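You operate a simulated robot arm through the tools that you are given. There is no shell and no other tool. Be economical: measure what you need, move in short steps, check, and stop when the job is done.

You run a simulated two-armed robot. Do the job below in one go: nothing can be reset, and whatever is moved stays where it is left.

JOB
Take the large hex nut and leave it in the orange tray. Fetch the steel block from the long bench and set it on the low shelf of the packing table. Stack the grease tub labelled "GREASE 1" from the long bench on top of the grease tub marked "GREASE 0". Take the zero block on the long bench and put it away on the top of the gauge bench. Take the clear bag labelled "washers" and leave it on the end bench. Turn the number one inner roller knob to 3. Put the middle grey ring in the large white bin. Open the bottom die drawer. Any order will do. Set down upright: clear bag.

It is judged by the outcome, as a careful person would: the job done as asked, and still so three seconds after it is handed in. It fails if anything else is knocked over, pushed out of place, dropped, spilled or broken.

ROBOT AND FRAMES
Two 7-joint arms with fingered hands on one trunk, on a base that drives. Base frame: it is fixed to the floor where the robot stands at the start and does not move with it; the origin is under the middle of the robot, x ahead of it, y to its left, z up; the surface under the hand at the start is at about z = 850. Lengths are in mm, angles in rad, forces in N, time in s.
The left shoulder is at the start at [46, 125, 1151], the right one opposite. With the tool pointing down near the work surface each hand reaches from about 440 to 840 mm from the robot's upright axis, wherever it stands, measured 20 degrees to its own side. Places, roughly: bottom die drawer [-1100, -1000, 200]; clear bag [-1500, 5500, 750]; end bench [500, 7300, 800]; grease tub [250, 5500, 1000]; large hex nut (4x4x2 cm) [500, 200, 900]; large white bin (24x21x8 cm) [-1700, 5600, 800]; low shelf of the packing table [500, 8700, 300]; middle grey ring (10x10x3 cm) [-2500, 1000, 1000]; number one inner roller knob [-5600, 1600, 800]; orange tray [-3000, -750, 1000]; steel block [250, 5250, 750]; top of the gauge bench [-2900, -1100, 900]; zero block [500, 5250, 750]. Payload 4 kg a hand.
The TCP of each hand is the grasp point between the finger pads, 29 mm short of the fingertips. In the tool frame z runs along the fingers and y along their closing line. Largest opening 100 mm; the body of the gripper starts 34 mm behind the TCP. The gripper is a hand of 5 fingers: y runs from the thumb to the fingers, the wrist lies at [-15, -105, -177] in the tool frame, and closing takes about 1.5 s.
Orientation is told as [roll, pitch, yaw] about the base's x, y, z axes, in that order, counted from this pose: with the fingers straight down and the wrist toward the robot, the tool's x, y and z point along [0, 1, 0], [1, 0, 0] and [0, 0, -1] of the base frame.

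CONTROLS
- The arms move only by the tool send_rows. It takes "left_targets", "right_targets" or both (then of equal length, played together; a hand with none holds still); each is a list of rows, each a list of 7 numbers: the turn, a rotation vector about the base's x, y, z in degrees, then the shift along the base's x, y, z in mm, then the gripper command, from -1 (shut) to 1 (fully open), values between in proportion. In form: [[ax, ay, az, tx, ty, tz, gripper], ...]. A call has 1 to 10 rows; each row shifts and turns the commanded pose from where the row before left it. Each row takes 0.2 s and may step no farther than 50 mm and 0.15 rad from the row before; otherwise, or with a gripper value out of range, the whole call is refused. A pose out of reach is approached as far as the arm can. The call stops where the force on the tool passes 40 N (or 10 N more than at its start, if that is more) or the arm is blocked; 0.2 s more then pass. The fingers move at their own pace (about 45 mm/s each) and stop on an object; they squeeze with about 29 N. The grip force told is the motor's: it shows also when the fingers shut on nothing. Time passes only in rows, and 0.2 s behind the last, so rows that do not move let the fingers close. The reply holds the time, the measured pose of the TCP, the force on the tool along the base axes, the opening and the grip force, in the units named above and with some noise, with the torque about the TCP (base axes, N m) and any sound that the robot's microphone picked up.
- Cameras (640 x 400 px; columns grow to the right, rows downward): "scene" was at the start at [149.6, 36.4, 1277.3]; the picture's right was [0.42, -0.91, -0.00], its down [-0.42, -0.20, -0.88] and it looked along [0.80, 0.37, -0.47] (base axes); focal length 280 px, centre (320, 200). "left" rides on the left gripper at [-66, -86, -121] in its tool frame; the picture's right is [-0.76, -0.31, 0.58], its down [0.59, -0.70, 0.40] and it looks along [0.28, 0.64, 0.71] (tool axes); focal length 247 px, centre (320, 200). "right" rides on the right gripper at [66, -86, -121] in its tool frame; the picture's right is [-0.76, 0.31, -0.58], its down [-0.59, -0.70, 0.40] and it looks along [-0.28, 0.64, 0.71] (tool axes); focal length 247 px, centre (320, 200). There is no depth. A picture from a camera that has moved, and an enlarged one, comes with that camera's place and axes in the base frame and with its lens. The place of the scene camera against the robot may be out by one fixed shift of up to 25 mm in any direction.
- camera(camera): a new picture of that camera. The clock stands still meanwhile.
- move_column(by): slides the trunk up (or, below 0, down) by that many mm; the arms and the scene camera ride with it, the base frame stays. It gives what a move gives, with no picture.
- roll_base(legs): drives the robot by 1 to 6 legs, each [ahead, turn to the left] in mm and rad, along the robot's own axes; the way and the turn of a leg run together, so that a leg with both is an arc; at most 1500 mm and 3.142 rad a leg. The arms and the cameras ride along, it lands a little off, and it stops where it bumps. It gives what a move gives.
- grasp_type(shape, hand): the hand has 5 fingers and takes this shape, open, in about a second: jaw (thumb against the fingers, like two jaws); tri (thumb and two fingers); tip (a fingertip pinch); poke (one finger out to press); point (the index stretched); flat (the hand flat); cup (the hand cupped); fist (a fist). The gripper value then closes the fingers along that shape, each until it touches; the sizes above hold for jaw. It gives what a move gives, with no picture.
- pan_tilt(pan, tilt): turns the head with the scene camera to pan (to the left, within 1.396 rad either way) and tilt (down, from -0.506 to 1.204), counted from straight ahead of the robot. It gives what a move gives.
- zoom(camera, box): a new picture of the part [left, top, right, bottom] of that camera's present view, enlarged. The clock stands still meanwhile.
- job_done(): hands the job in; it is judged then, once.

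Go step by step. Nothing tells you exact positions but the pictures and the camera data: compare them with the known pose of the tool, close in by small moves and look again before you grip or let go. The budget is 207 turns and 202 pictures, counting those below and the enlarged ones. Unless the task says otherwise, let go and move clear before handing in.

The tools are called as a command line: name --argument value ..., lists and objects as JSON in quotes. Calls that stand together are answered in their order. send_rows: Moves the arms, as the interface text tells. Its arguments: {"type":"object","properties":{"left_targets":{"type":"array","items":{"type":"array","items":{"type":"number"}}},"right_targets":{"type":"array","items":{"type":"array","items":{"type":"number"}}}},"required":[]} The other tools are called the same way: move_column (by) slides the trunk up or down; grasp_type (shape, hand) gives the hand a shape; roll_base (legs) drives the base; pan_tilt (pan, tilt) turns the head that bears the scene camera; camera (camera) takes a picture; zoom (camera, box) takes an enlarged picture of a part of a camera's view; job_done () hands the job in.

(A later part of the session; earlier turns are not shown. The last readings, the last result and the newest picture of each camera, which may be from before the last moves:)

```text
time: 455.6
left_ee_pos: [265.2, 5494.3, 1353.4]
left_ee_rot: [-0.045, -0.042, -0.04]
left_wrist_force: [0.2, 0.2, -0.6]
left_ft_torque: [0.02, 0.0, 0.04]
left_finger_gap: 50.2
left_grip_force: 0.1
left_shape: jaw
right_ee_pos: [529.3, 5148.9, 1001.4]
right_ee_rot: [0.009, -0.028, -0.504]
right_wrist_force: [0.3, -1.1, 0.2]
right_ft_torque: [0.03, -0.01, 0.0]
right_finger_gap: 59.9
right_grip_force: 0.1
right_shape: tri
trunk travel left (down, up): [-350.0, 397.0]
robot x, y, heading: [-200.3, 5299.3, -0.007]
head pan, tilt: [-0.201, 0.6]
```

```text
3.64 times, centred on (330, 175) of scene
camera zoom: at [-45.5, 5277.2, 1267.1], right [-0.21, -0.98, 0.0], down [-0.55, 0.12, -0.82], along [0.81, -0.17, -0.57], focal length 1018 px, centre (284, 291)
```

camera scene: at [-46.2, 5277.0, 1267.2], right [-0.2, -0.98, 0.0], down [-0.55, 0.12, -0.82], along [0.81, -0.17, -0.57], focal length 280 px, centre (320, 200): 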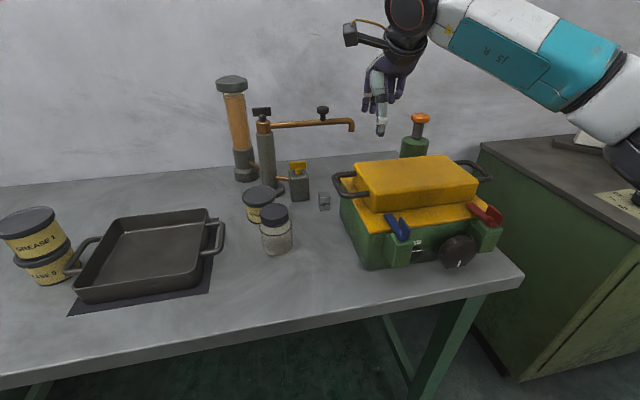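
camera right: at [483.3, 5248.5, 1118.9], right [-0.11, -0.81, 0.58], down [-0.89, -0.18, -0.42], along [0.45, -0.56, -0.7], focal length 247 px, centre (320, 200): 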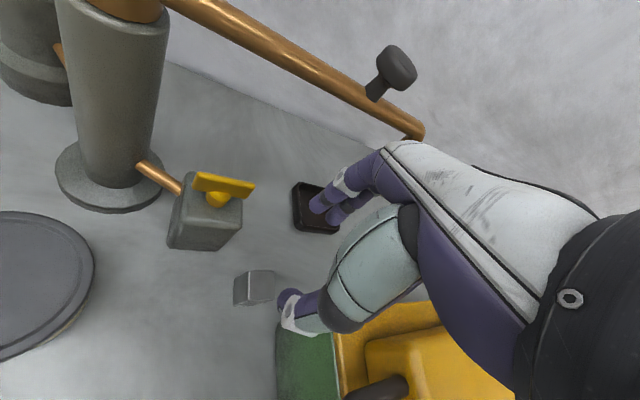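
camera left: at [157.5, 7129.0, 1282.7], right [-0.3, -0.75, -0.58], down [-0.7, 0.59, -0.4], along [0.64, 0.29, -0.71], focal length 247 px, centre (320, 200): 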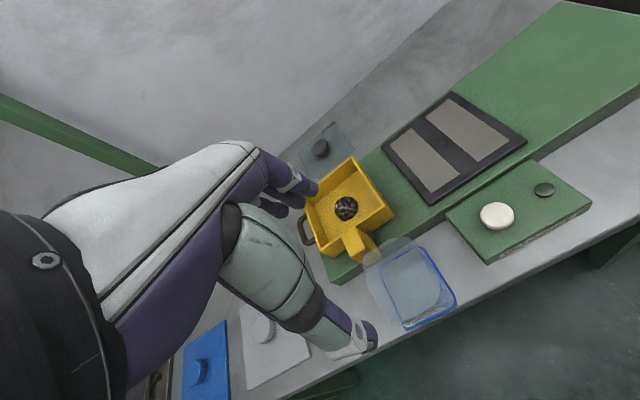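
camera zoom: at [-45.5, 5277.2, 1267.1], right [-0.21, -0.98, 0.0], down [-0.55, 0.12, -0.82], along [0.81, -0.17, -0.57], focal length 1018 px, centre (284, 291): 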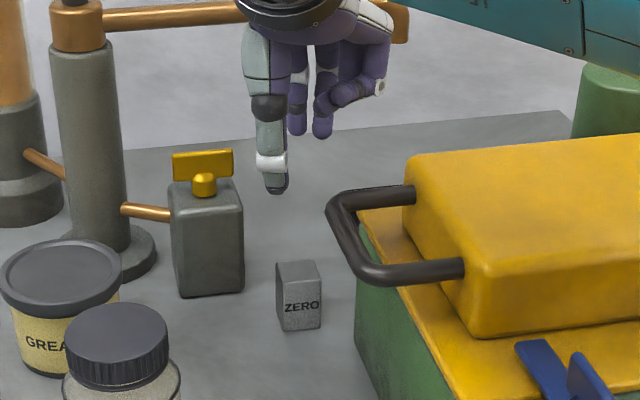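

Aligned within a few mm: block at [525, 5146]. Descending to just above it and checking once.

send_rows --right_targets '[[0, 0, 0, -4, -3, -30, 0.2], [0, 0, 0, 0, 0, -30, 0.2], [0, 0, 0, 0, 0, -22, 0.2]]'

zoom --camera "scene" --box '[270, 140, 390, 230]'

camera --camera "right"

```text
time: 456.4
left_ee_pos: [265.6, 5494.4, 1353.4]
left_ee_rot: [-0.044, -0.047, -0.041]
left_wrist_force: [-0.4, 0.1, 0.6]
left_ft_torque: [0.02, 0.0, 0.0]
left_finger_gap: 50.2
left_grip_force: 0.0
left_shape: jaw
right_ee_pos: [526.7, 5146.2, 919.1]
right_ee_rot: [0.009, -0.029, -0.502]
right_wrist_force: [-0.3, -0.1, 0.8]
right_ft_torque: [0.01, -0.01, 0.0]
right_finger_gap: 60.1
right_grip_force: 0.0
right_shape: tri
trunk travel left (down, up): [-350.0, 397.0]
robot x, y, heading: [-201.7, 5294.3, -0.0]
head pan, tilt: [-0.201, 0.6]
```

```text
4.44 times, centred on (330, 185) of scene
camera zoom: at [-46.0, 5276.9, 1267.2], right [-0.21, -0.98, 0.0], down [-0.55, 0.12, -0.82], along [0.81, -0.17, -0.57], focal length 1244 px, centre (276, 267)
```

zoom: 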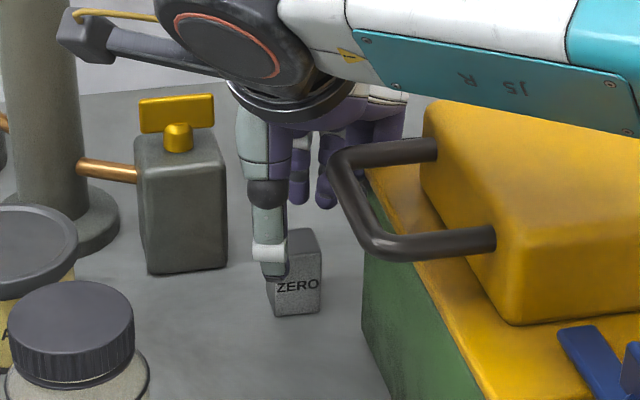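

```text
37 pictures are left
camera right: at [479.6, 5244.8, 1037.3], right [-0.11, -0.81, 0.58], down [-0.89, -0.18, -0.42], along [0.45, -0.56, -0.7], focal length 247 px, centre (320, 200)
```

right: 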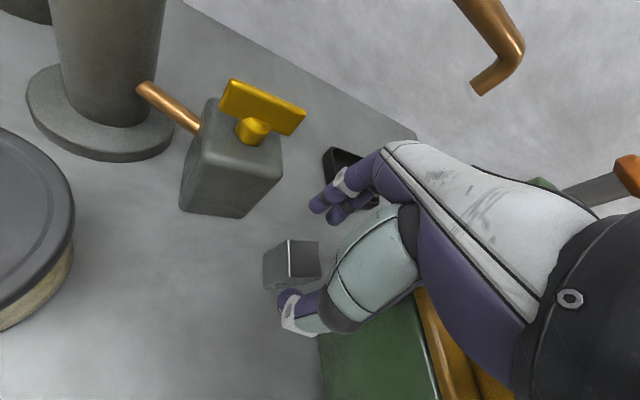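

The block is between thumb and fingers. Lowering and gripping.

send_rows --right_targets '[[0, 0, 0, -3, 4, -15, 0.2], [0, 0, 0, 0, 0, -14, 0.2], [0, 0, 0, 0, 0, -8, 0.2], [0, 0, 0, 0, 0, 0, -1], [0, 0, 0, 0, 0, 0, -1], [0, 0, 0, 0, 0, 0, -1], [0, 0, 0, 0, 0, 0, -1], [0, 0, 0, 0, 0, 10, -1], [0, 0, 0, 0, 0, 25, -1], [0, 0, 0, 0, 0, 30, -1]]'

camera --camera "right"

```text
time: 457.4
left_ee_pos: [263.3, 5495.5, 1353.6]
left_ee_rot: [-0.044, -0.045, -0.038]
left_wrist_force: [-0.4, -0.2, -0.1]
left_ft_torque: [0.02, -0.01, 0.03]
left_finger_gap: 50.1
left_grip_force: 0.0
left_shape: jaw
right_ee_pos: [526.7, 5152.6, 893.5]
right_ee_rot: [0.017, -0.045, -0.499]
right_wrist_force: [-0.5, 0.4, 12.0]
right_ft_torque: [-0.37, 0.29, -0.06]
right_finger_gap: 33.9
right_grip_force: 0.0
right_shape: tri
trunk travel left (down, up): [-350.0, 397.0]
robot x, y, heading: [-200.3, 5296.2, -0.005]
head pan, tilt: [-0.201, 0.6]
stopped in row 4 (right hand): the force on the tool passed its limit at 42 N (the readings are from after the stop); the commanded pose is now the measured one
```

```text
36 pictures are left
camera right: at [477.4, 5250.5, 1009.8], right [-0.12, -0.81, 0.58], down [-0.88, -0.18, -0.44], along [0.46, -0.56, -0.69], focal length 247 px, centre (320, 200)
```

right: 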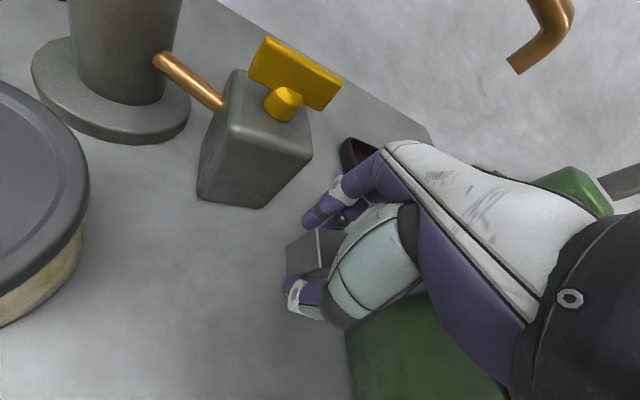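

The curled fingers touched the toolbox edge, but the fingertips already overlap the block by about 20 mm. I'm relieving 2 mm and closing here.

send_rows --right_targets '[[0, 0, 0, 0, 2, 2, -1], [0, 0, 0, 0, 0, 0, -1], [0, 0, 0, 0, 0, 0, -1], [0, 0, 0, 0, 0, 0, -1], [0, 0, 0, 0, 0, 0, -1], [0, 0, 0, 0, 0, 0, -1], [0, 0, 0, 0, 0, 8, -1], [0, 0, 0, 0, 0, 20, -1], [0, 0, 0, 0, 0, 30, -1]]'

camera --camera "right"

```text
time: 459.4
left_ee_pos: [264.6, 5494.5, 1353.7]
left_ee_rot: [-0.046, -0.044, -0.038]
left_wrist_force: [0.8, -0.3, 0.6]
left_ft_torque: [-0.02, -0.02, -0.02]
left_finger_gap: 50.3
left_grip_force: 0.0
left_shape: jaw
right_ee_pos: [525.9, 5152.5, 948.8]
right_ee_rot: [0.016, -0.038, -0.5]
right_wrist_force: [-0.5, 0.5, -2.7]
right_ft_torque: [0.0, -0.01, 0.04]
right_finger_gap: 25.9
right_grip_force: 29.1
right_shape: tri
trunk travel left (down, up): [-350.0, 397.0]
robot x, y, heading: [-199.9, 5296.6, -0.005]
head pan, tilt: [-0.201, 0.6]
```

```text
35 pictures are left
camera right: at [477.5, 5251.9, 1066.6], right [-0.12, -0.81, 0.58], down [-0.88, -0.18, -0.43], along [0.46, -0.56, -0.69], focal length 247 px, centre (320, 200)
```

right: 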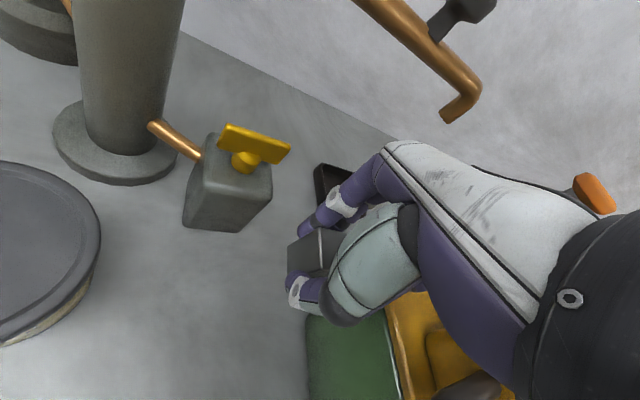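

The zero block is held. I'm lifting, retracting, and driving back south along the bench aisle to the start area.

send_rows --right_targets '[[0, 0, 0, 0, 0, 45, -1], [0, 0, 0, 0, 0, 45, -1], [0, 0, 0, -10, 0, 45, -1], [0, 0, 0, -20, 0, 40, -1], [0, 0, 0, -40, 0, 0, -1], [0, 0, 0, -40, 0, 0, -1], [0, 0, 0, -40, 0, 0, -1]]'

roll_base --legs '[[-200, 0], [0, -1.57], [1500, 0], [1500, 0], [1000, 0]]'

pan_tilt --pan -0.2 --tilt 0.3

camera --camera "scene"

```text
time: 461.0
left_ee_pos: [263.9, 5494.5, 1353.7]
left_ee_rot: [-0.043, -0.043, -0.04]
left_wrist_force: [-0.6, 0.3, 0.7]
left_ft_torque: [0.04, -0.01, -0.04]
left_finger_gap: 50.0
left_grip_force: 0.0
left_shape: jaw
right_ee_pos: [375.5, 5152.2, 1124.6]
right_ee_rot: [0.017, -0.04, -0.502]
right_wrist_force: [-0.8, 0.7, -1.9]
right_ft_torque: [0.0, -0.02, 0.01]
right_finger_gap: 25.7
right_grip_force: 28.8
right_shape: tri
trunk travel left (down, up): [-350.0, 397.0]
robot x, y, heading: [-197.8, 5297.0, -0.008]
head pan, tilt: [-0.201, 0.6]
```

```text
time: 485.3
left_ee_pos: [-139.8, 854.8, 1353.8]
left_ee_rot: [-0.043, -0.045, -1.591]
left_wrist_force: [0.1, 0.0, -0.5]
left_ft_torque: [-0.03, 0.0, 0.02]
left_finger_gap: 50.3
left_grip_force: 0.1
left_shape: jaw
right_ee_pos: [-478.4, 737.5, 1125.0]
right_ee_rot: [0.016, -0.04, -2.053]
right_wrist_force: [0.0, -0.6, -3.1]
right_ft_torque: [0.01, -0.01, 0.02]
right_finger_gap: 25.3
right_grip_force: 29.2
right_shape: tri
trunk travel left (down, up): [-350.0, 397.0]
robot x, y, heading: [-343.8, 1316.5, -1.555]
head pan, tilt: [-0.201, 0.6]
```

```text
time: 486.1
left_ee_pos: [-141.1, 855.2, 1353.6]
left_ee_rot: [-0.044, -0.045, -1.592]
left_wrist_force: [-0.9, -0.2, -0.3]
left_ft_torque: [-0.01, -0.03, 0.01]
left_finger_gap: 50.2
left_grip_force: 0.1
left_shape: jaw
right_ee_pos: [-479.1, 737.8, 1124.9]
right_ee_rot: [0.014, -0.038, -2.053]
right_wrist_force: [0.5, 0.4, -3.0]
right_ft_torque: [-0.03, -0.01, 0.04]
right_finger_gap: 25.0
right_grip_force: 29.0
right_shape: tri
trunk travel left (down, up): [-350.0, 397.0]
robot x, y, heading: [-344.0, 1319.8, -1.56]
head pan, tilt: [-0.201, 0.3]
```

```text
34 pictures are left
camera scene: at [-352.9, 1164.9, 1294.6], right [-0.98, 0.19, 0.0], down [0.06, 0.29, -0.95], along [-0.18, -0.94, -0.3], focal length 280 px, centre (320, 200)
```

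scene: 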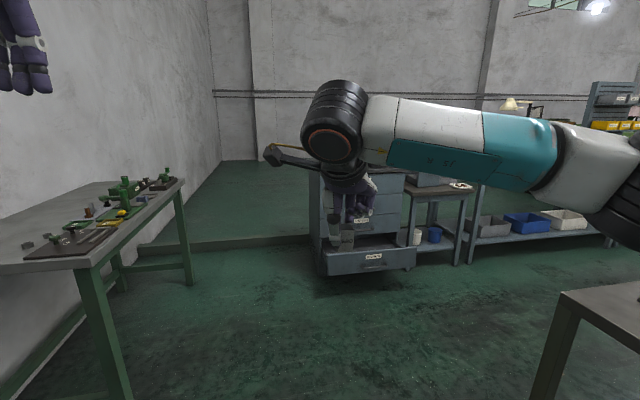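

The way is clear. I'm driving to the gauge bench, aiming for the free spot between the gauge plate and the white tray (about [-3309, -960]).

roll_base --legs '[[1300, 0], [0, -1.585], [1400, 0], [1410, 0], [0, 1.57], [250, 0]]'

pan_tilt --pan -0.15 --tilt 0.55

camera --camera "scene"

```text
time: 515.0
left_ee_pos: [-2956.0, -688.9, 1353.6]
left_ee_rot: [-0.046, -0.045, -1.621]
left_wrist_force: [-0.4, 0.0, 0.2]
left_ft_torque: [0.01, 0.0, 0.04]
left_finger_gap: 50.0
left_grip_force: 0.1
left_shape: jaw
right_ee_pos: [-3296.5, -798.8, 1125.7]
right_ee_rot: [0.016, -0.04, -2.081]
right_wrist_force: [-0.7, 0.7, -2.6]
right_ft_torque: [0.01, -0.04, -0.01]
right_finger_gap: 24.8
right_grip_force: 28.6
right_shape: tri
trunk travel left (down, up): [-350.0, 397.0]
robot x, y, heading: [-3146.8, -225.4, -1.59]
head pan, tilt: [-0.201, 0.3]
```

```text
time: 515.8
left_ee_pos: [-2955.9, -689.8, 1354.0]
left_ee_rot: [-0.048, -0.045, -1.62]
left_wrist_force: [0.0, 0.9, -1.1]
left_ft_torque: [0.0, 0.0, 0.0]
left_finger_gap: 50.1
left_grip_force: 0.0
left_shape: jaw
right_ee_pos: [-3297.2, -798.8, 1125.2]
right_ee_rot: [0.017, -0.041, -2.081]
right_wrist_force: [0.2, -0.4, -2.1]
right_ft_torque: [-0.04, 0.01, -0.01]
right_finger_gap: 24.7
right_grip_force: 29.3
right_shape: tri
trunk travel left (down, up): [-350.0, 397.0]
robot x, y, heading: [-3148.0, -222.6, -1.589]
head pan, tilt: [-0.15, 0.55]
```

```text
33 pictures are left
camera scene: at [-3154.6, -371.6, 1271.8], right [-0.99, 0.17, 0.0], down [0.09, 0.52, -0.85], along [-0.14, -0.84, -0.52], focal length 280 px, centre (320, 200)
```

scene: 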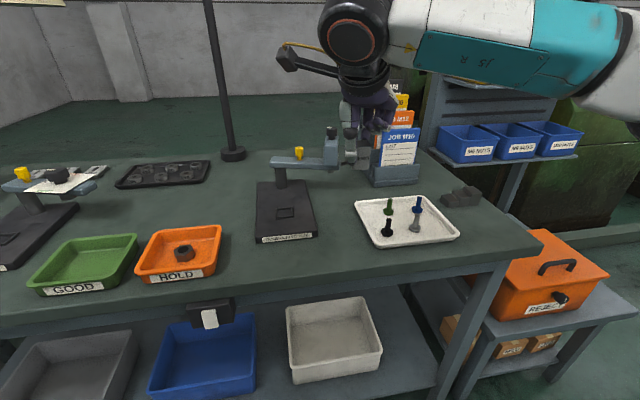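

The free spot is about [-3262, -815], in front of the gauge plate and white tray. Lowering the zero block there.

send_rows --right_targets '[[0, 0, 0, 12, -6, -30, -1], [0, 0, 0, 12, -6, -40, -1], [0, 0, 0, 11, -5, -40, -1], [0, 0, 0, 0, 0, -40, -1], [0, 0, 0, 0, 0, -12, -1]]'

zoom --camera "scene" --box '[240, 130, 480, 310]'

```text
time: 517.0
left_ee_pos: [-2955.2, -689.6, 1353.5]
left_ee_rot: [-0.046, -0.046, -1.619]
left_wrist_force: [-0.1, -0.1, 0.1]
left_ft_torque: [-0.02, 0.03, -0.02]
left_finger_gap: 50.2
left_grip_force: 0.1
left_shape: jaw
right_ee_pos: [-3262.2, -816.7, 961.3]
right_ee_rot: [0.016, -0.038, -2.08]
right_wrist_force: [-0.4, 0.5, -3.2]
right_ft_torque: [0.01, -0.06, 0.02]
right_finger_gap: 24.7
right_grip_force: 28.5
right_shape: tri
trunk travel left (down, up): [-350.0, 397.0]
robot x, y, heading: [-3149.2, -227.8, -1.591]
head pan, tilt: [-0.15, 0.55]
```

```text
2.22 times, centred on (360, 220) of scene
camera zoom: at [-3154.3, -371.8, 1271.7], right [-0.99, 0.17, 0.0], down [0.09, 0.52, -0.85], along [-0.14, -0.84, -0.52], focal length 622 px, centre (231, 156)
```

zoom: 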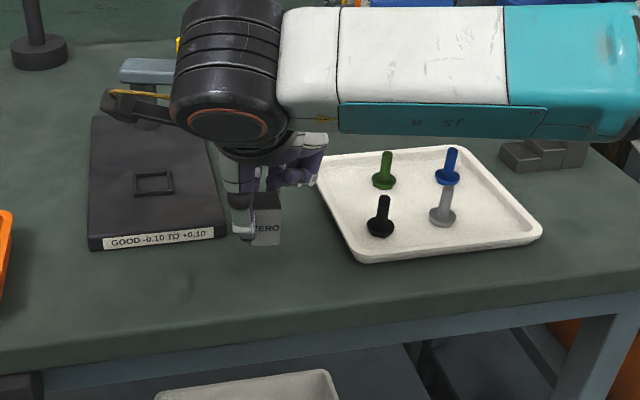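

Clear on all sides. Lowering to contact.

send_rows --right_targets '[[0, 0, 0, 0, 8, -10, -1], [0, 0, 0, 0, 5, -6, -1], [0, 0, 0, 0, 0, -5, -1], [0, 0, 0, 0, 0, -4, -1], [0, 0, 0, 0, 0, -4, -1], [0, 0, 0, 0, 0, -4, -1], [0, 0, 0, 0, 0, -4, -1]]'

zoom --camera "scene" --box '[240, 130, 480, 310]'

```text
time: 518.6
left_ee_pos: [-2956.6, -689.3, 1353.8]
left_ee_rot: [-0.045, -0.046, -1.62]
left_wrist_force: [-0.5, -0.5, -0.6]
left_ft_torque: [-0.01, -0.02, 0.02]
left_finger_gap: 50.4
left_grip_force: 0.0
left_shape: jaw
right_ee_pos: [-3262.8, -801.4, 925.2]
right_ee_rot: [0.015, -0.039, -2.08]
right_wrist_force: [0.3, -0.2, -2.6]
right_ft_torque: [0.02, -0.04, 0.01]
right_finger_gap: 24.7
right_grip_force: 28.6
right_shape: tri
trunk travel left (down, up): [-350.0, 397.0]
robot x, y, heading: [-3147.1, -224.8, -1.584]
head pan, tilt: [-0.15, 0.55]
```

```text
2.22 times, centred on (360, 220) of scene
camera zoom: at [-3154.5, -371.8, 1271.7], right [-0.99, 0.17, 0.0], down [0.09, 0.52, -0.85], along [-0.14, -0.84, -0.52], focal length 622 px, centre (231, 156)
```

zoom: 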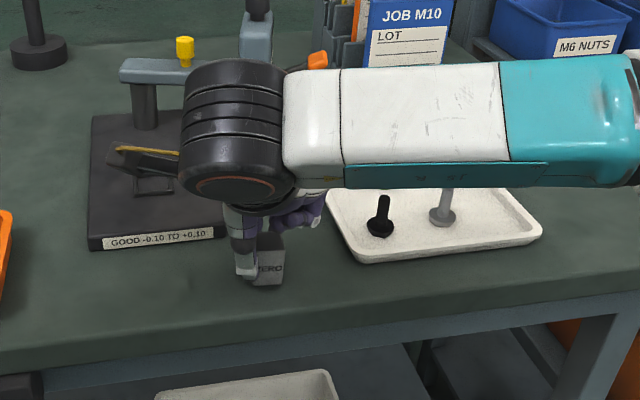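

No contact yet; continuing down in 4 mm steps.

send_rows --right_targets '[[0, 0, 0, 0, 0, -4, -1], [0, 0, 0, 0, 0, -4, -1], [0, 0, 0, 0, 0, -4, -1], [0, 0, 0, 0, 0, -4, -1], [0, 0, 0, 0, 0, -4, -1], [0, 0, 0, 0, 0, -4, -1]]'

```text
time: 520.0
left_ee_pos: [-2954.5, -688.1, 1355.2]
left_ee_rot: [-0.045, -0.046, -1.618]
left_wrist_force: [-0.3, -0.7, -0.5]
left_ft_torque: [0.01, 0.02, 0.01]
left_finger_gap: 49.9
left_grip_force: 0.1
left_shape: jaw
right_ee_pos: [-3263.7, -802.8, 905.1]
right_ee_rot: [0.022, -0.048, -2.082]
right_wrist_force: [-3.9, 1.0, 20.2]
right_ft_torque: [-0.15, 0.05, -0.01]
right_finger_gap: 16.0
right_grip_force: 29.0
right_shape: tri
trunk travel left (down, up): [-350.0, 397.0]
robot x, y, heading: [-3152.2, -226.0, -1.589]
head pan, tilt: [-0.15, 0.55]
```

Contact, but the finger gap changed. Checking before release.

camera --camera "right"

zoom --camera "scene" --box '[280, 190, 400, 290]'

```text
30 pictures are left
camera right: at [-3162.0, -754.1, 1022.8], right [-0.81, 0.13, 0.58], down [-0.17, 0.88, -0.44], along [-0.56, -0.46, -0.69], focal length 247 px, centre (320, 200)
```

right: 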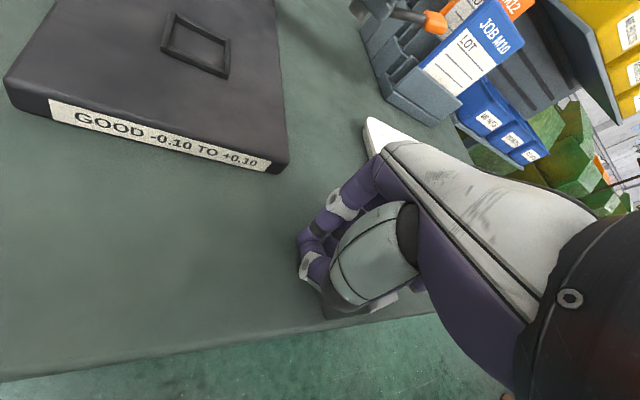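

```text
4.00 times, centred on (340, 240) of scene
camera zoom: at [-3154.4, -369.5, 1272.3], right [-0.99, 0.17, 0.0], down [0.09, 0.51, -0.85], along [-0.14, -0.84, -0.52], focal length 1119 px, centre (240, 40)
```

zoom: 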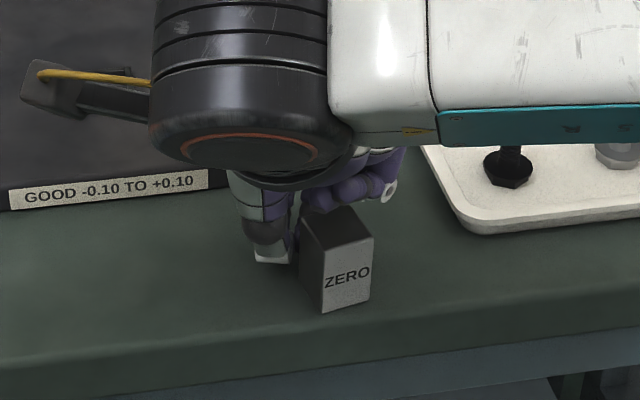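

The block has slid to the side of the fingers and stands on the bench. I'm lifting the hand straight up gently without opening.

send_rows --right_targets '[[0, 0, 0, 0, 0, 4, -1], [0, 0, 0, 2, -1, 6, -1], [0, 0, 0, 4, -2, 12, -1], [0, 0, 0, 5, -3, 25, -1], [0, 0, 0, 0, 0, 40, -1], [0, 0, 0, 0, 0, 45, -1], [0, 0, 0, 0, 0, 45, -1]]'

zoom --camera "scene" --box '[260, 170, 420, 300]'

```text
time: 521.6
left_ee_pos: [-2954.6, -689.3, 1354.0]
left_ee_rot: [-0.043, -0.046, -1.619]
left_wrist_force: [0.2, 0.5, 0.1]
left_ft_torque: [-0.01, 0.02, -0.01]
left_finger_gap: 49.9
left_grip_force: 0.0
left_shape: jaw
right_ee_pos: [-3251.9, -807.5, 1080.5]
right_ee_rot: [0.016, -0.039, -2.081]
right_wrist_force: [-0.2, 0.0, 0.2]
right_ft_torque: [-0.02, -0.01, 0.0]
right_finger_gap: 15.7
right_grip_force: 29.5
right_shape: tri
trunk travel left (down, up): [-350.0, 397.0]
robot x, y, heading: [-3147.4, -223.5, -1.589]
head pan, tilt: [-0.15, 0.55]
```

```text
3.08 times, centred on (340, 235) of scene
camera zoom: at [-3154.3, -371.0, 1271.9], right [-0.99, 0.17, 0.0], down [0.09, 0.52, -0.85], along [-0.14, -0.84, -0.52], focal length 861 px, centre (258, 92)
```

zoom: 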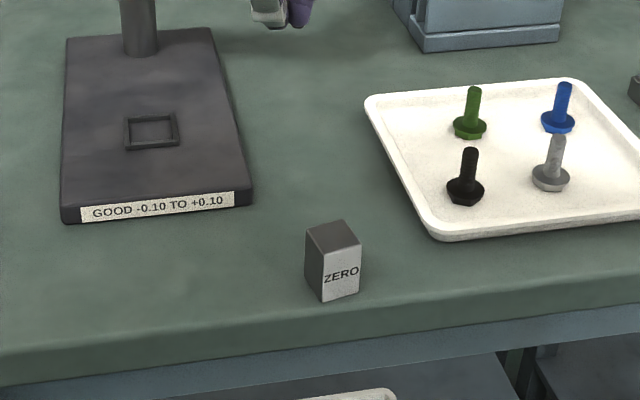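

The zero block stands on the gauge bench. Last is the roller knob: driving back to machine 1 along the known route.

roll_base --legs '[[-230, 0], [0, -1.55], [1050, 0], [0, -1.57], [1400, 0]]'

roll_base --legs '[[325, 0], [0, 1.57], [300, 0]]'

pan_tilt --pan 0.0 --tilt 0.4

camera --camera "scene"

```text
time: 542.7
left_ee_pos: [-4449.9, 1846.5, 1353.4]
left_ee_rot: [-0.045, -0.045, 1.572]
left_wrist_force: [0.2, 1.0, -0.5]
left_ft_torque: [0.03, -0.02, 0.03]
left_finger_gap: 50.1
left_grip_force: 0.1
left_shape: jaw
right_ee_pos: [-4159.2, 1981.0, 1079.5]
right_ee_rot: [0.016, -0.041, 1.111]
right_wrist_force: [0.0, 0.1, 0.5]
right_ft_torque: [-0.01, -0.01, -0.02]
right_finger_gap: 15.6
right_grip_force: 28.7
right_shape: tri
trunk travel left (down, up): [-350.0, 397.0]
robot x, y, heading: [-4238.9, 1391.3, 1.603]
head pan, tilt: [-0.15, 0.55]
```

```text
time: 550.4
left_ee_pos: [-4998.7, 1485.9, 1354.3]
left_ee_rot: [-0.044, -0.047, -3.135]
left_wrist_force: [1.2, -0.4, 0.1]
left_ft_torque: [0.0, 0.0, 0.02]
left_finger_gap: 50.0
left_grip_force: 0.0
left_shape: jaw
right_ee_pos: [-5133.7, 1776.5, 1079.4]
right_ee_rot: [0.017, -0.04, 2.685]
right_wrist_force: [-0.7, 0.8, 0.2]
right_ft_torque: [-0.01, 0.06, -0.01]
right_finger_gap: 15.5
right_grip_force: 29.0
right_shape: tri
trunk travel left (down, up): [-350.0, 397.0]
robot x, y, heading: [-4548.0, 1703.0, -3.108]
head pan, tilt: [-0.15, 0.55]
```

```text
time: 551.1
left_ee_pos: [-4998.8, 1485.6, 1353.7]
left_ee_rot: [-0.044, -0.044, -3.136]
left_wrist_force: [0.5, -0.3, -0.1]
left_ft_torque: [0.01, -0.03, -0.05]
left_finger_gap: 50.2
left_grip_force: 0.0
left_shape: jaw
right_ee_pos: [-5133.5, 1776.3, 1079.4]
right_ee_rot: [0.015, -0.04, 2.683]
right_wrist_force: [-0.5, -0.8, -0.3]
right_ft_torque: [0.02, 0.03, -0.02]
right_finger_gap: 15.7
right_grip_force: 28.7
right_shape: tri
trunk travel left (down, up): [-350.0, 397.0]
robot x, y, heading: [-4541.1, 1703.5, -3.11]
head pan, tilt: [0.0, 0.4]
```

```text
27 pictures are left
camera scene: at [-4684.6, 1696.3, 1285.4], right [-0.03, 1.0, 0.0], down [0.39, 0.01, -0.92], along [-0.92, -0.03, -0.39], focal length 280 px, centre (320, 200)
```

scene: 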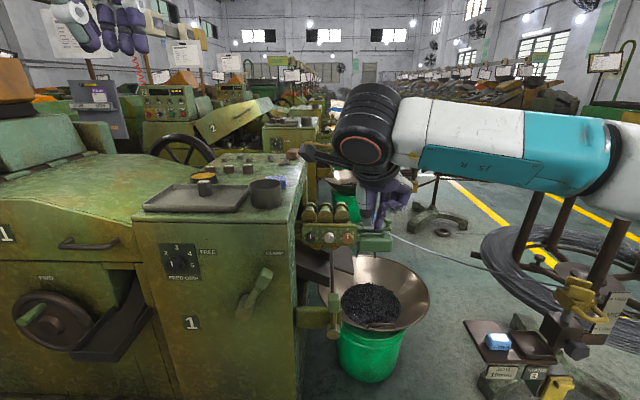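

The knob is at about [-5553, 1636, 770]. I'm lowering the trunk and turning the right hand to point forward and down at 50°, staying well in front of the machine.

send_rows --right_targets '[[0, 0, 8.2, 0, 0, 30, 0.2], [0, 0, 8.2, 0, 0, 40, 0.2], [0, 0, 8.2, 0, 0, 40, 0.2], [0, 0, 8.2, 0, 0, 0, 0.2], [0, 0, 8.2, 0, 0, 0, 0.2]]'

move_column --by -335

send_rows --right_targets '[[-2.1, 7.9, 0, -20, 0, 0, 0.2], [-2.1, 7.9, 0, -20, 0, 0, 0.2], [-2.1, 7.9, 0, -20, 0, 0, 0.2], [-2.1, 7.9, 0, -10, 0, 0, 0.2], [-2.1, 7.9, 0, 0, 0, 0, 0.2], [-2.1, 7.9, 0, 0, 0, 0, 0.2]]'

camera --camera "right"

camera --camera "scene"

```text
time: 552.3
left_ee_pos: [-4998.6, 1486.5, 1354.1]
left_ee_rot: [-0.044, -0.046, -3.136]
left_wrist_force: [-1.2, -0.3, 0.2]
left_ft_torque: [0.0, 0.01, -0.03]
left_finger_gap: 50.1
left_grip_force: 0.1
left_shape: jaw
right_ee_pos: [-5134.5, 1775.9, 1189.5]
right_ee_rot: [0.016, -0.04, -2.881]
right_wrist_force: [-0.2, 0.5, 0.2]
right_ft_torque: [0.01, 0.03, 0.02]
right_finger_gap: 59.7
right_grip_force: 0.0
right_shape: tri
trunk travel left (down, up): [-350.0, 397.0]
robot x, y, heading: [-4542.0, 1701.6, -3.106]
head pan, tilt: [0.0, 0.4]
```

```text
time: 555.6
left_ee_pos: [-4998.0, 1486.8, 1018.4]
left_ee_rot: [-0.046, -0.048, -3.135]
left_wrist_force: [0.3, 0.4, 0.7]
left_ft_torque: [0.0, 0.01, 0.01]
left_finger_gap: 49.9
left_grip_force: 0.0
left_shape: jaw
right_ee_pos: [-5132.9, 1776.0, 855.2]
right_ee_rot: [0.014, -0.041, -2.884]
right_wrist_force: [1.2, -0.4, 0.5]
right_ft_torque: [0.02, 0.02, -0.02]
right_finger_gap: 59.8
right_grip_force: 0.1
right_shape: tri
trunk travel left (down, up): [-15.0, 732.0]
robot x, y, heading: [-4544.1, 1701.9, -3.109]
head pan, tilt: [0.0, 0.4]
```

```text
time: 557.0
left_ee_pos: [-4999.2, 1487.2, 1019.0]
left_ee_rot: [-0.046, -0.045, -3.135]
left_wrist_force: [-0.2, 0.6, -0.9]
left_ft_torque: [0.0, -0.02, -0.02]
left_finger_gap: 50.4
left_grip_force: 0.0
left_shape: jaw
right_ee_pos: [-5203.2, 1776.4, 854.7]
right_ee_rot: [0.017, -0.898, -2.884]
right_wrist_force: [-0.1, 0.0, 0.0]
right_ft_torque: [0.04, -0.04, -0.02]
right_finger_gap: 59.9
right_grip_force: 0.0
right_shape: tri
trunk travel left (down, up): [-15.0, 732.0]
robot x, y, heading: [-4545.7, 1703.2, -3.109]
head pan, tilt: [0.0, 0.4]
```

```text
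26 pictures are left
camera right: at [-5042.7, 1752.6, 861.4], right [0.04, 0.81, 0.59], down [-0.03, 0.59, -0.8], along [-1.0, 0.02, 0.05], focal length 247 px, centre (320, 200)
```

right: 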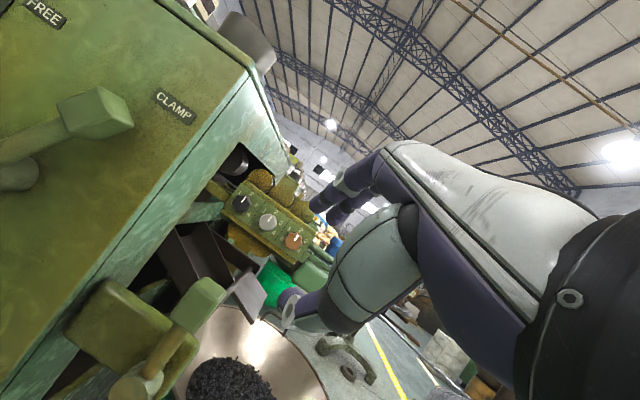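

```text
25 pictures are left
camera scene: at [-4813.6, 1692.0, 934.6], right [-0.03, 1.0, 0.0], down [0.39, 0.01, -0.92], along [-0.92, -0.03, -0.39], focal length 280 px, centre (320, 200)
```

scene: 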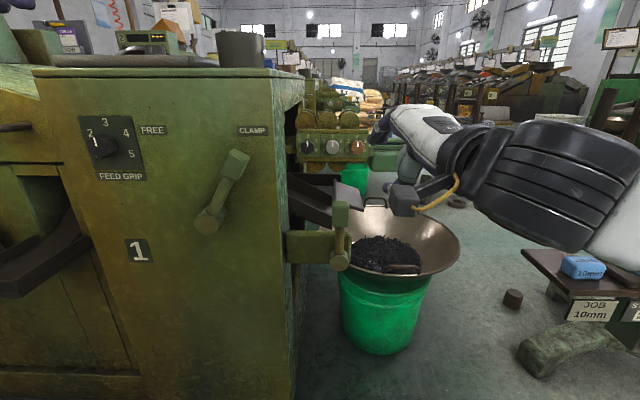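

The pointing-forward hand works. The slot beside the machine is tight, so I'll lay the stretched index finger on top of the black knob and roll it clockwise. I'm shaping the hand and moving the finger above the knob.

grasp_type --hand "right" --shape "point"

send_rows --right_targets '[[0, 0, 0, -40, -18, -5, 1], [0, 0, 0, -40, -18, -5, 1], [0, 0, 0, -40, -18, -5, 1], [0, 0, 0, -40, -18, -5, 1], [0, 0, 0, -40, -18, -5, 1], [0, 0, 0, -40, -18, -5, 1], [0, 0, 0, -30, -18, -5, 1]]'

zoom --camera "scene" --box '[260, 80, 420, 200]'

camera --camera "right"

```text
time: 557.9
left_ee_pos: [-4999.8, 1486.4, 1019.0]
left_ee_rot: [-0.046, -0.046, -3.135]
left_wrist_force: [-0.4, -0.6, 0.8]
left_ft_torque: [0.02, 0.02, -0.01]
left_finger_gap: 50.0
left_grip_force: 0.0
left_shape: jaw
right_ee_pos: [-5204.8, 1776.4, 853.2]
right_ee_rot: [0.017, -0.894, -2.883]
right_wrist_force: [0.7, 0.8, -0.2]
right_ft_torque: [0.02, -0.02, -0.01]
right_finger_gap: 93.1
right_grip_force: 0.1
right_shape: point
trunk travel left (down, up): [-15.0, 732.0]
robot x, y, heading: [-4543.8, 1702.8, -3.109]
head pan, tilt: [0.0, 0.4]
```

```text
time: 559.5
left_ee_pos: [-4998.3, 1487.5, 1019.3]
left_ee_rot: [-0.044, -0.047, -3.135]
left_wrist_force: [0.3, 0.2, 0.3]
left_ft_torque: [-0.03, -0.01, 0.0]
left_finger_gap: 50.0
left_grip_force: 0.1
left_shape: jaw
right_ee_pos: [-5423.1, 1783.4, 779.3]
right_ee_rot: [0.019, -0.895, -2.883]
right_wrist_force: [0.1, 0.2, -0.6]
right_ft_torque: [0.01, -0.03, -0.02]
right_finger_gap: 0.0
right_grip_force: 0.2
right_shape: point
right hand out of reach, approached as far as the arm can: row 1, 2, 3, 4, 5, 6, 7
trunk travel left (down, up): [-15.0, 732.0]
robot x, y, heading: [-4549.4, 1702.9, -3.108]
head pan, tilt: [0.0, 0.4]
```

```text
3.33 times, centred on (340, 140) of scene
camera zoom: at [-4813.1, 1692.2, 934.9], right [-0.03, 1.0, 0.0], down [0.39, 0.01, -0.92], along [-0.92, -0.03, -0.39], focal length 933 px, centre (253, 400)
```

zoom: 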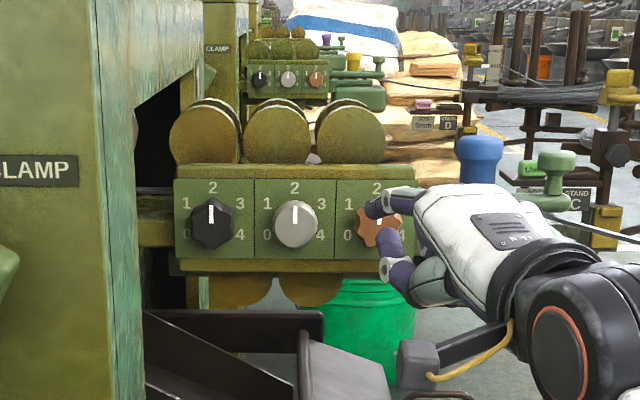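

```text
23 pictures are left
camera right: at [-5262.5, 1759.4, 787.3], right [0.04, 0.8, 0.59], down [-0.03, 0.59, -0.8], along [-1.0, 0.02, 0.05], focal length 247 px, centre (320, 200)
```

right: 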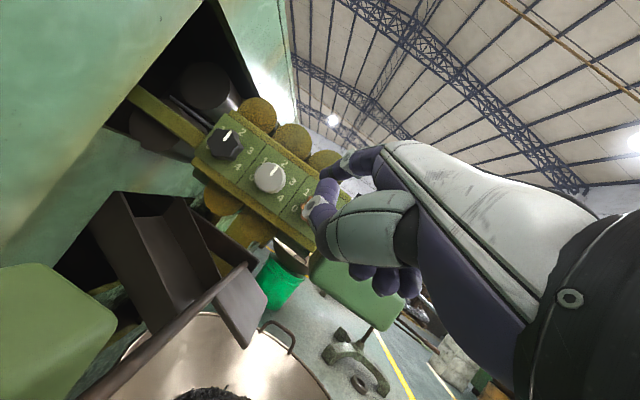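

I could reach forward but not far enough left. The black knob is lobed, which suits a fingertip push. I'm shifting the base left by about 128 mm and returning.

roll_base --legs '[[-310, 0], [0, 0.4], [330, 0], [0, -0.4]]'

zoom --camera "scene" --box '[240, 60, 460, 220]'

```text
time: 564.3
left_ee_pos: [-4813.1, 1225.9, 1017.5]
left_ee_rot: [-0.044, -0.045, -2.739]
left_wrist_force: [0.9, 0.0, 0.2]
left_ft_torque: [0.04, 0.02, -0.02]
left_finger_gap: 50.2
left_grip_force: 0.2
left_shape: jaw
right_ee_pos: [-5312.4, 1328.2, 778.3]
right_ee_rot: [0.02, -0.892, -2.472]
right_wrist_force: [17.8, 4.3, -6.5]
right_ft_torque: [-0.02, 0.41, 0.89]
right_finger_gap: 93.3
right_grip_force: 0.1
right_shape: point
trunk travel left (down, up): [-15.0, 732.0]
robot x, y, heading: [-4480.6, 1604.4, -2.71]
head pan, tilt: [0.0, 0.4]
stopped in leg 3: the force on the tool passed its limit at 93 N (the readings are from after the stop); the commanded pose is now the measured one
```

```text
2.50 times, centred on (350, 140) of scene
camera zoom: at [-4720.5, 1484.1, 934.8], right [-0.42, 0.91, 0.0], down [0.35, 0.16, -0.92], along [-0.84, -0.38, -0.39], focal length 700 px, centre (245, 350)
```

zoom: 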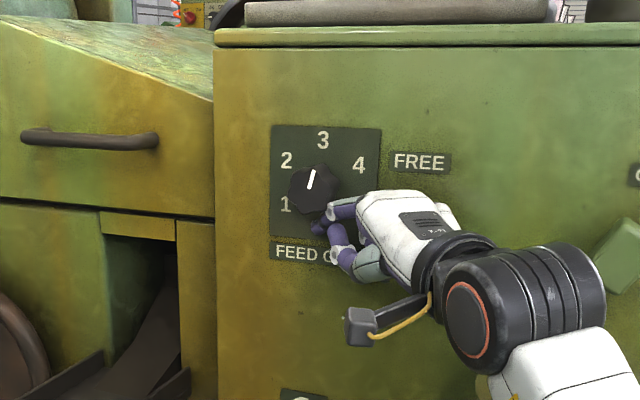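

The finger met the door while turning, so I'm backing straight out. The FEED GRIP pointer still shows 3. Then I'm sidestepping with more clearance.

roll_base --legs '[[-300, 0], [0, 1.14], [150, 0], [0, -1.571]]'

zoom --camera "scene" --box '[180, 80, 500, 280]'

```text
time: 574.1
left_ee_pos: [-4669.6, 1377.6, 1017.1]
left_ee_rot: [-0.044, -0.045, 3.106]
left_wrist_force: [0.2, -0.7, 0.3]
left_ft_torque: [-0.01, -0.01, -0.02]
left_finger_gap: 50.2
left_grip_force: 0.2
left_shape: jaw
right_ee_pos: [-5077.8, 1683.8, 778.5]
right_ee_rot: [0.021, -0.897, -2.912]
right_wrist_force: [0.0, -0.2, -0.3]
right_ft_torque: [0.0, -0.01, 0.01]
right_finger_gap: 92.9
right_grip_force: 0.1
right_shape: point
trunk travel left (down, up): [-15.0, 732.0]
robot x, y, heading: [-4205.2, 1572.1, 3.136]
head pan, tilt: [0.0, 0.4]
```

```text
2.00 times, centred on (340, 180) of scene
camera zoom: at [-4475.4, 1576.2, 934.7], right [0.01, 1.0, 0.0], down [0.39, 0.0, -0.92], along [-0.92, 0.01, -0.39], focal length 560 px, centre (280, 240)
```

zoom: 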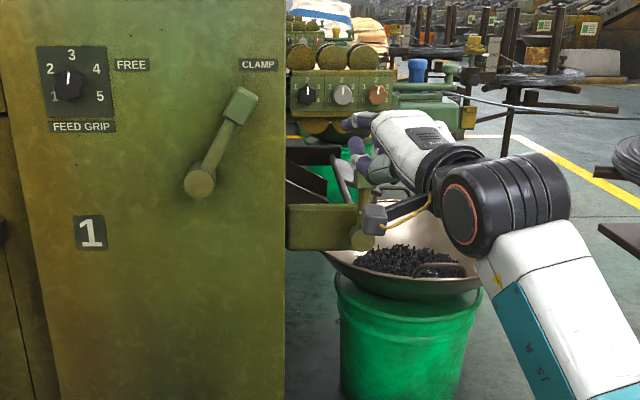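

FEED GRIP is unchanged. I'm raising the hand slightly, turning a hair left, and driving in so the fingertip ends just short of the black knob.

send_rows --right_targets '[[0, 0, 0, 0, 0, 20, 1], [0, 0, 0, 0, 0, 20, 1]]'

roll_base --legs '[[0, 0.03], [385, 0]]'

zoom --camera "scene" --box '[240, 80, 400, 200]'

camera --camera "right"

```text
time: 574.8
left_ee_pos: [-4668.4, 1377.1, 1017.6]
left_ee_rot: [-0.042, -0.045, 3.107]
left_wrist_force: [0.1, 0.2, -0.5]
left_ft_torque: [0.01, -0.03, 0.01]
left_finger_gap: 50.0
left_grip_force: 0.0
left_shape: jaw
right_ee_pos: [-5079.6, 1684.5, 819.4]
right_ee_rot: [0.023, -0.897, -2.914]
right_wrist_force: [0.2, 0.2, -0.4]
right_ft_torque: [0.01, 0.01, 0.03]
right_finger_gap: 93.1
right_grip_force: 0.0
right_shape: point
trunk travel left (down, up): [-15.0, 732.0]
robot x, y, heading: [-4207.8, 1577.2, 3.134]
head pan, tilt: [0.0, 0.4]
```

```text
time: 577.5
left_ee_pos: [-5049.2, 1352.3, 1019.0]
left_ee_rot: [-0.043, -0.045, 3.141]
left_wrist_force: [0.2, -0.1, 0.0]
left_ft_torque: [-0.01, -0.02, 0.0]
left_finger_gap: 50.0
left_grip_force: 0.0
left_shape: jaw
right_ee_pos: [-5468.0, 1646.4, 819.6]
right_ee_rot: [0.019, -0.897, -2.879]
right_wrist_force: [0.2, 0.2, 0.6]
right_ft_torque: [-0.02, 0.0, 0.0]
right_finger_gap: 93.1
right_grip_force: 0.1
right_shape: point
trunk travel left (down, up): [-15.0, 732.0]
robot x, y, heading: [-4593.7, 1565.2, -3.113]
head pan, tilt: [0.0, 0.4]
```

```text
3.33 times, centred on (320, 140) of scene
camera zoom: at [-4861.0, 1557.2, 934.6], right [-0.03, 1.0, 0.0], down [0.39, 0.01, -0.92], along [-0.92, -0.02, -0.39], focal length 933 px, centre (320, 400)
```

zoom: 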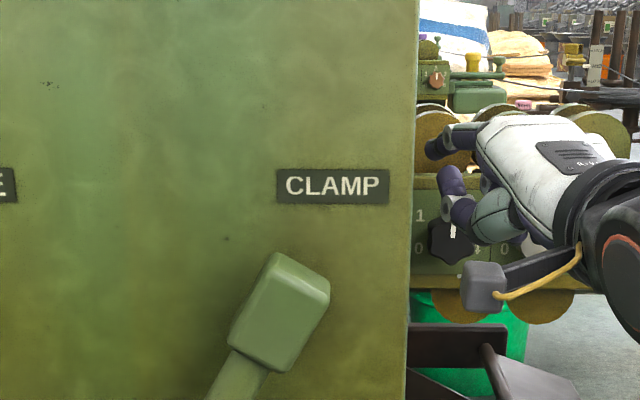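

```text
19 pictures are left
camera right: at [-5306.6, 1623.3, 827.2], right [0.04, 0.81, 0.59], down [-0.04, 0.59, -0.81], along [-1.0, 0.01, 0.05], focal length 247 px, centre (320, 200)
```

right: 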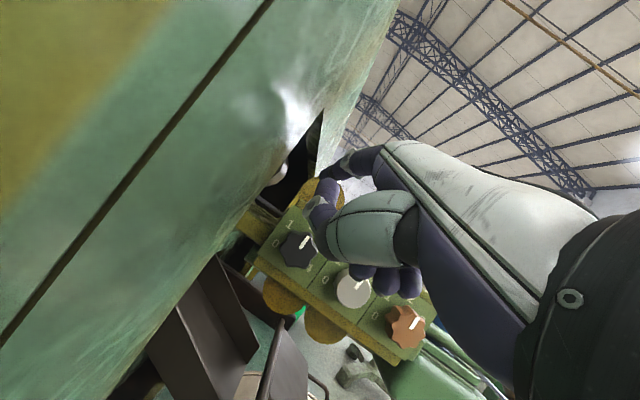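

The index tip is about 20 mm left of and 69 mm above the knob centre, and 22 mm in front of it. I'm lowering it beside the knob, then rolling forward 37 mm.

send_rows --right_targets '[[0, 0, 0, 0, 0, -15, 1], [0, 0, 0, 0, 0, -15, 1], [0, 0, 0, 0, 0, -12, 1], [0, 0, 0, 0, 0, -8, 1]]'

roll_base --legs '[[37, 0]]'

zoom --camera "scene" --box '[290, 100, 370, 180]'

```text
time: 578.5
left_ee_pos: [-5048.5, 1352.9, 1018.0]
left_ee_rot: [-0.044, -0.047, 3.139]
left_wrist_force: [0.1, -0.3, 0.0]
left_ft_torque: [0.02, -0.01, 0.0]
left_finger_gap: 49.9
left_grip_force: 0.0
left_shape: jaw
right_ee_pos: [-5468.9, 1646.1, 769.3]
right_ee_rot: [0.018, -0.899, -2.877]
right_wrist_force: [-0.1, -0.2, -0.7]
right_ft_torque: [0.01, 0.01, 0.01]
right_finger_gap: 93.1
right_grip_force: 0.1
right_shape: point
trunk travel left (down, up): [-15.0, 732.0]
robot x, y, heading: [-4592.3, 1563.3, -3.11]
head pan, tilt: [0.0, 0.4]
```

```text
time: 579.4
left_ee_pos: [-5084.7, 1352.9, 1018.2]
left_ee_rot: [-0.044, -0.045, 3.141]
left_wrist_force: [1.0, 0.0, -0.3]
left_ft_torque: [0.0, -0.02, 0.0]
left_finger_gap: 50.1
left_grip_force: 0.0
left_shape: jaw
right_ee_pos: [-5503.9, 1644.3, 769.4]
right_ee_rot: [0.022, -0.896, -2.877]
right_wrist_force: [-0.2, 0.1, -0.2]
right_ft_torque: [0.02, 0.01, -0.02]
right_finger_gap: 93.1
right_grip_force: 0.1
right_shape: point
trunk travel left (down, up): [-15.0, 732.0]
robot x, y, heading: [-4628.6, 1566.8, -3.112]
head pan, tilt: [0.0, 0.4]
```

```text
5.00 times, centred on (330, 140) of scene
camera zoom: at [-4897.2, 1556.1, 934.6], right [-0.03, 1.0, 0.0], down [0.39, 0.01, -0.92], along [-0.92, -0.03, -0.39], focal length 1399 px, centre (270, 500)
```

zoom: 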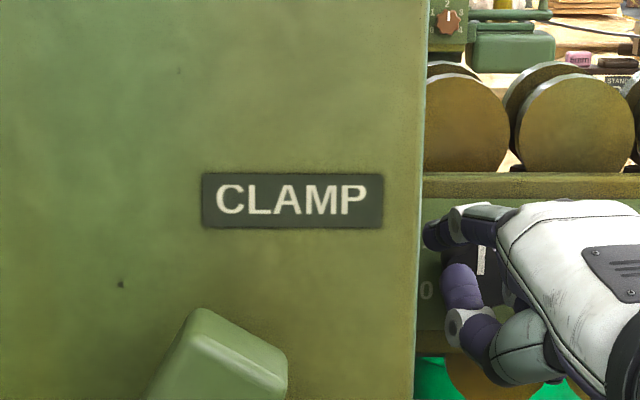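

The index now lies just above the knob and nothing is touching yet. Pressing down gently to find contact.

send_rows --right_targets '[[0, 0, 0, 0, 0, -4, 1], [0, 0, 0, 0, 0, -3, 1], [0, 0, 0, 0, 0, -3, 1]]'

```text
time: 580.2
left_ee_pos: [-5083.4, 1351.0, 1018.0]
left_ee_rot: [-0.043, -0.044, 3.141]
left_wrist_force: [-0.2, 0.0, -0.4]
left_ft_torque: [0.01, 0.03, 0.02]
left_finger_gap: 49.9
left_grip_force: 0.0
left_shape: jaw
right_ee_pos: [-5505.2, 1644.7, 758.9]
right_ee_rot: [0.018, -0.897, -2.878]
right_wrist_force: [-0.4, -0.7, 0.5]
right_ft_torque: [0.02, 0.06, 0.04]
right_finger_gap: 0.0
right_grip_force: 0.0
right_shape: point
trunk travel left (down, up): [-15.0, 732.0]
robot x, y, heading: [-4632.2, 1563.4, -3.115]
head pan, tilt: [0.0, 0.4]
```

send_rows --right_targets '[[0, 0, 0, 0, 0, -3, 1], [0, 0, 0, 0, 0, -3, 1], [0, 0, 0, 0, 0, -3, 1]]'

zoom --camera "scene" --box '[290, 100, 370, 180]'

```text
time: 581.0
left_ee_pos: [-5082.6, 1351.7, 1018.5]
left_ee_rot: [-0.044, -0.045, 3.141]
left_wrist_force: [-0.1, 0.0, 0.8]
left_ft_torque: [0.02, 0.01, 0.01]
left_finger_gap: 50.2
left_grip_force: 0.1
left_shape: jaw
right_ee_pos: [-5503.5, 1643.7, 751.1]
right_ee_rot: [0.022, -0.897, -2.877]
right_wrist_force: [0.6, -2.4, 3.1]
right_ft_torque: [0.08, 0.11, 0.13]
right_finger_gap: 0.0
right_grip_force: 0.1
right_shape: point
trunk travel left (down, up): [-15.0, 732.0]
robot x, y, heading: [-4628.5, 1562.5, -3.113]
head pan, tilt: [0.0, 0.4]
```

```text
5.00 times, centred on (330, 140) of scene
camera zoom: at [-4896.7, 1555.8, 934.7], right [-0.03, 1.0, 0.0], down [0.39, 0.01, -0.92], along [-0.92, -0.03, -0.39], focal length 1399 px, centre (270, 500)
```

zoom: 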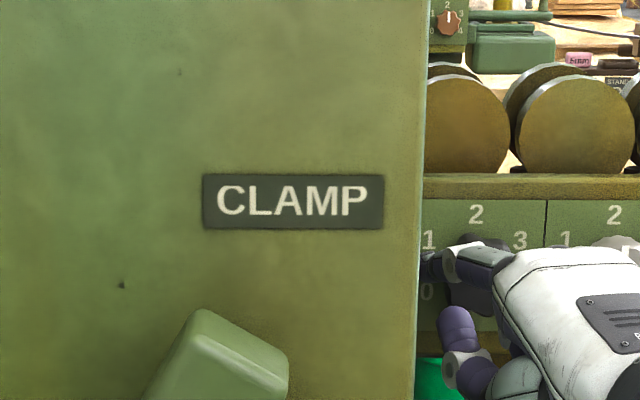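

The finger passed in front of the knob rather than over it. I'm raising, moving 20 mm further in, and lowering again.

send_rows --right_targets '[[0, 0, 0, 5, 0, 12, 1], [0, 0, 0, 0, 0, 12, 1], [0, 0, 0, -10, 0, 3, 1], [0, 0, 0, -10, 0, 0, 1], [0, 0, 0, -8, 0, 0, 1], [0, 0, 0, 0, 0, -4, 1], [0, 0, 0, 0, 0, -4, 1], [0, 0, 0, 0, 0, -3, 1]]'

zoom --camera "scene" --box '[300, 100, 360, 170]'

```text
time: 582.8
left_ee_pos: [-5084.0, 1351.6, 1017.9]
left_ee_rot: [-0.043, -0.046, 3.142]
left_wrist_force: [0.0, 0.5, -0.4]
left_ft_torque: [-0.01, -0.01, -0.01]
left_finger_gap: 50.0
left_grip_force: 0.0
left_shape: jaw
right_ee_pos: [-5526.5, 1644.2, 766.1]
right_ee_rot: [0.021, -0.898, -2.877]
right_wrist_force: [4.1, -0.9, 2.3]
right_ft_torque: [0.0, 0.19, 0.06]
right_finger_gap: 0.0
right_grip_force: 0.0
right_shape: point
trunk travel left (down, up): [-15.0, 732.0]
robot x, y, heading: [-4625.8, 1565.5, -3.111]
head pan, tilt: [0.0, 0.4]
```

```text
5.71 times, centred on (330, 135) of scene
camera zoom: at [-4896.4, 1556.0, 934.9], right [-0.03, 1.0, 0.0], down [0.39, 0.01, -0.92], along [-0.92, -0.03, -0.39], focal length 1599 px, centre (263, 571)
```

zoom: 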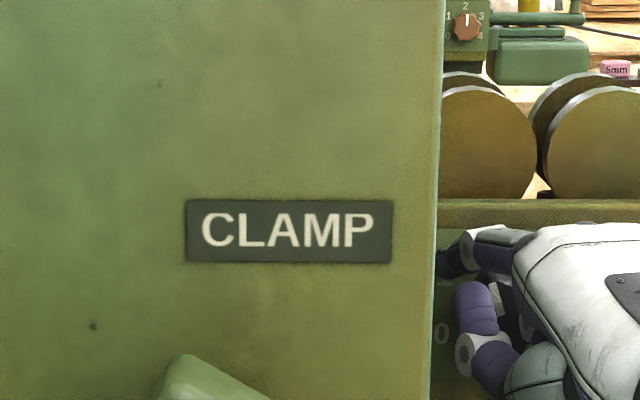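

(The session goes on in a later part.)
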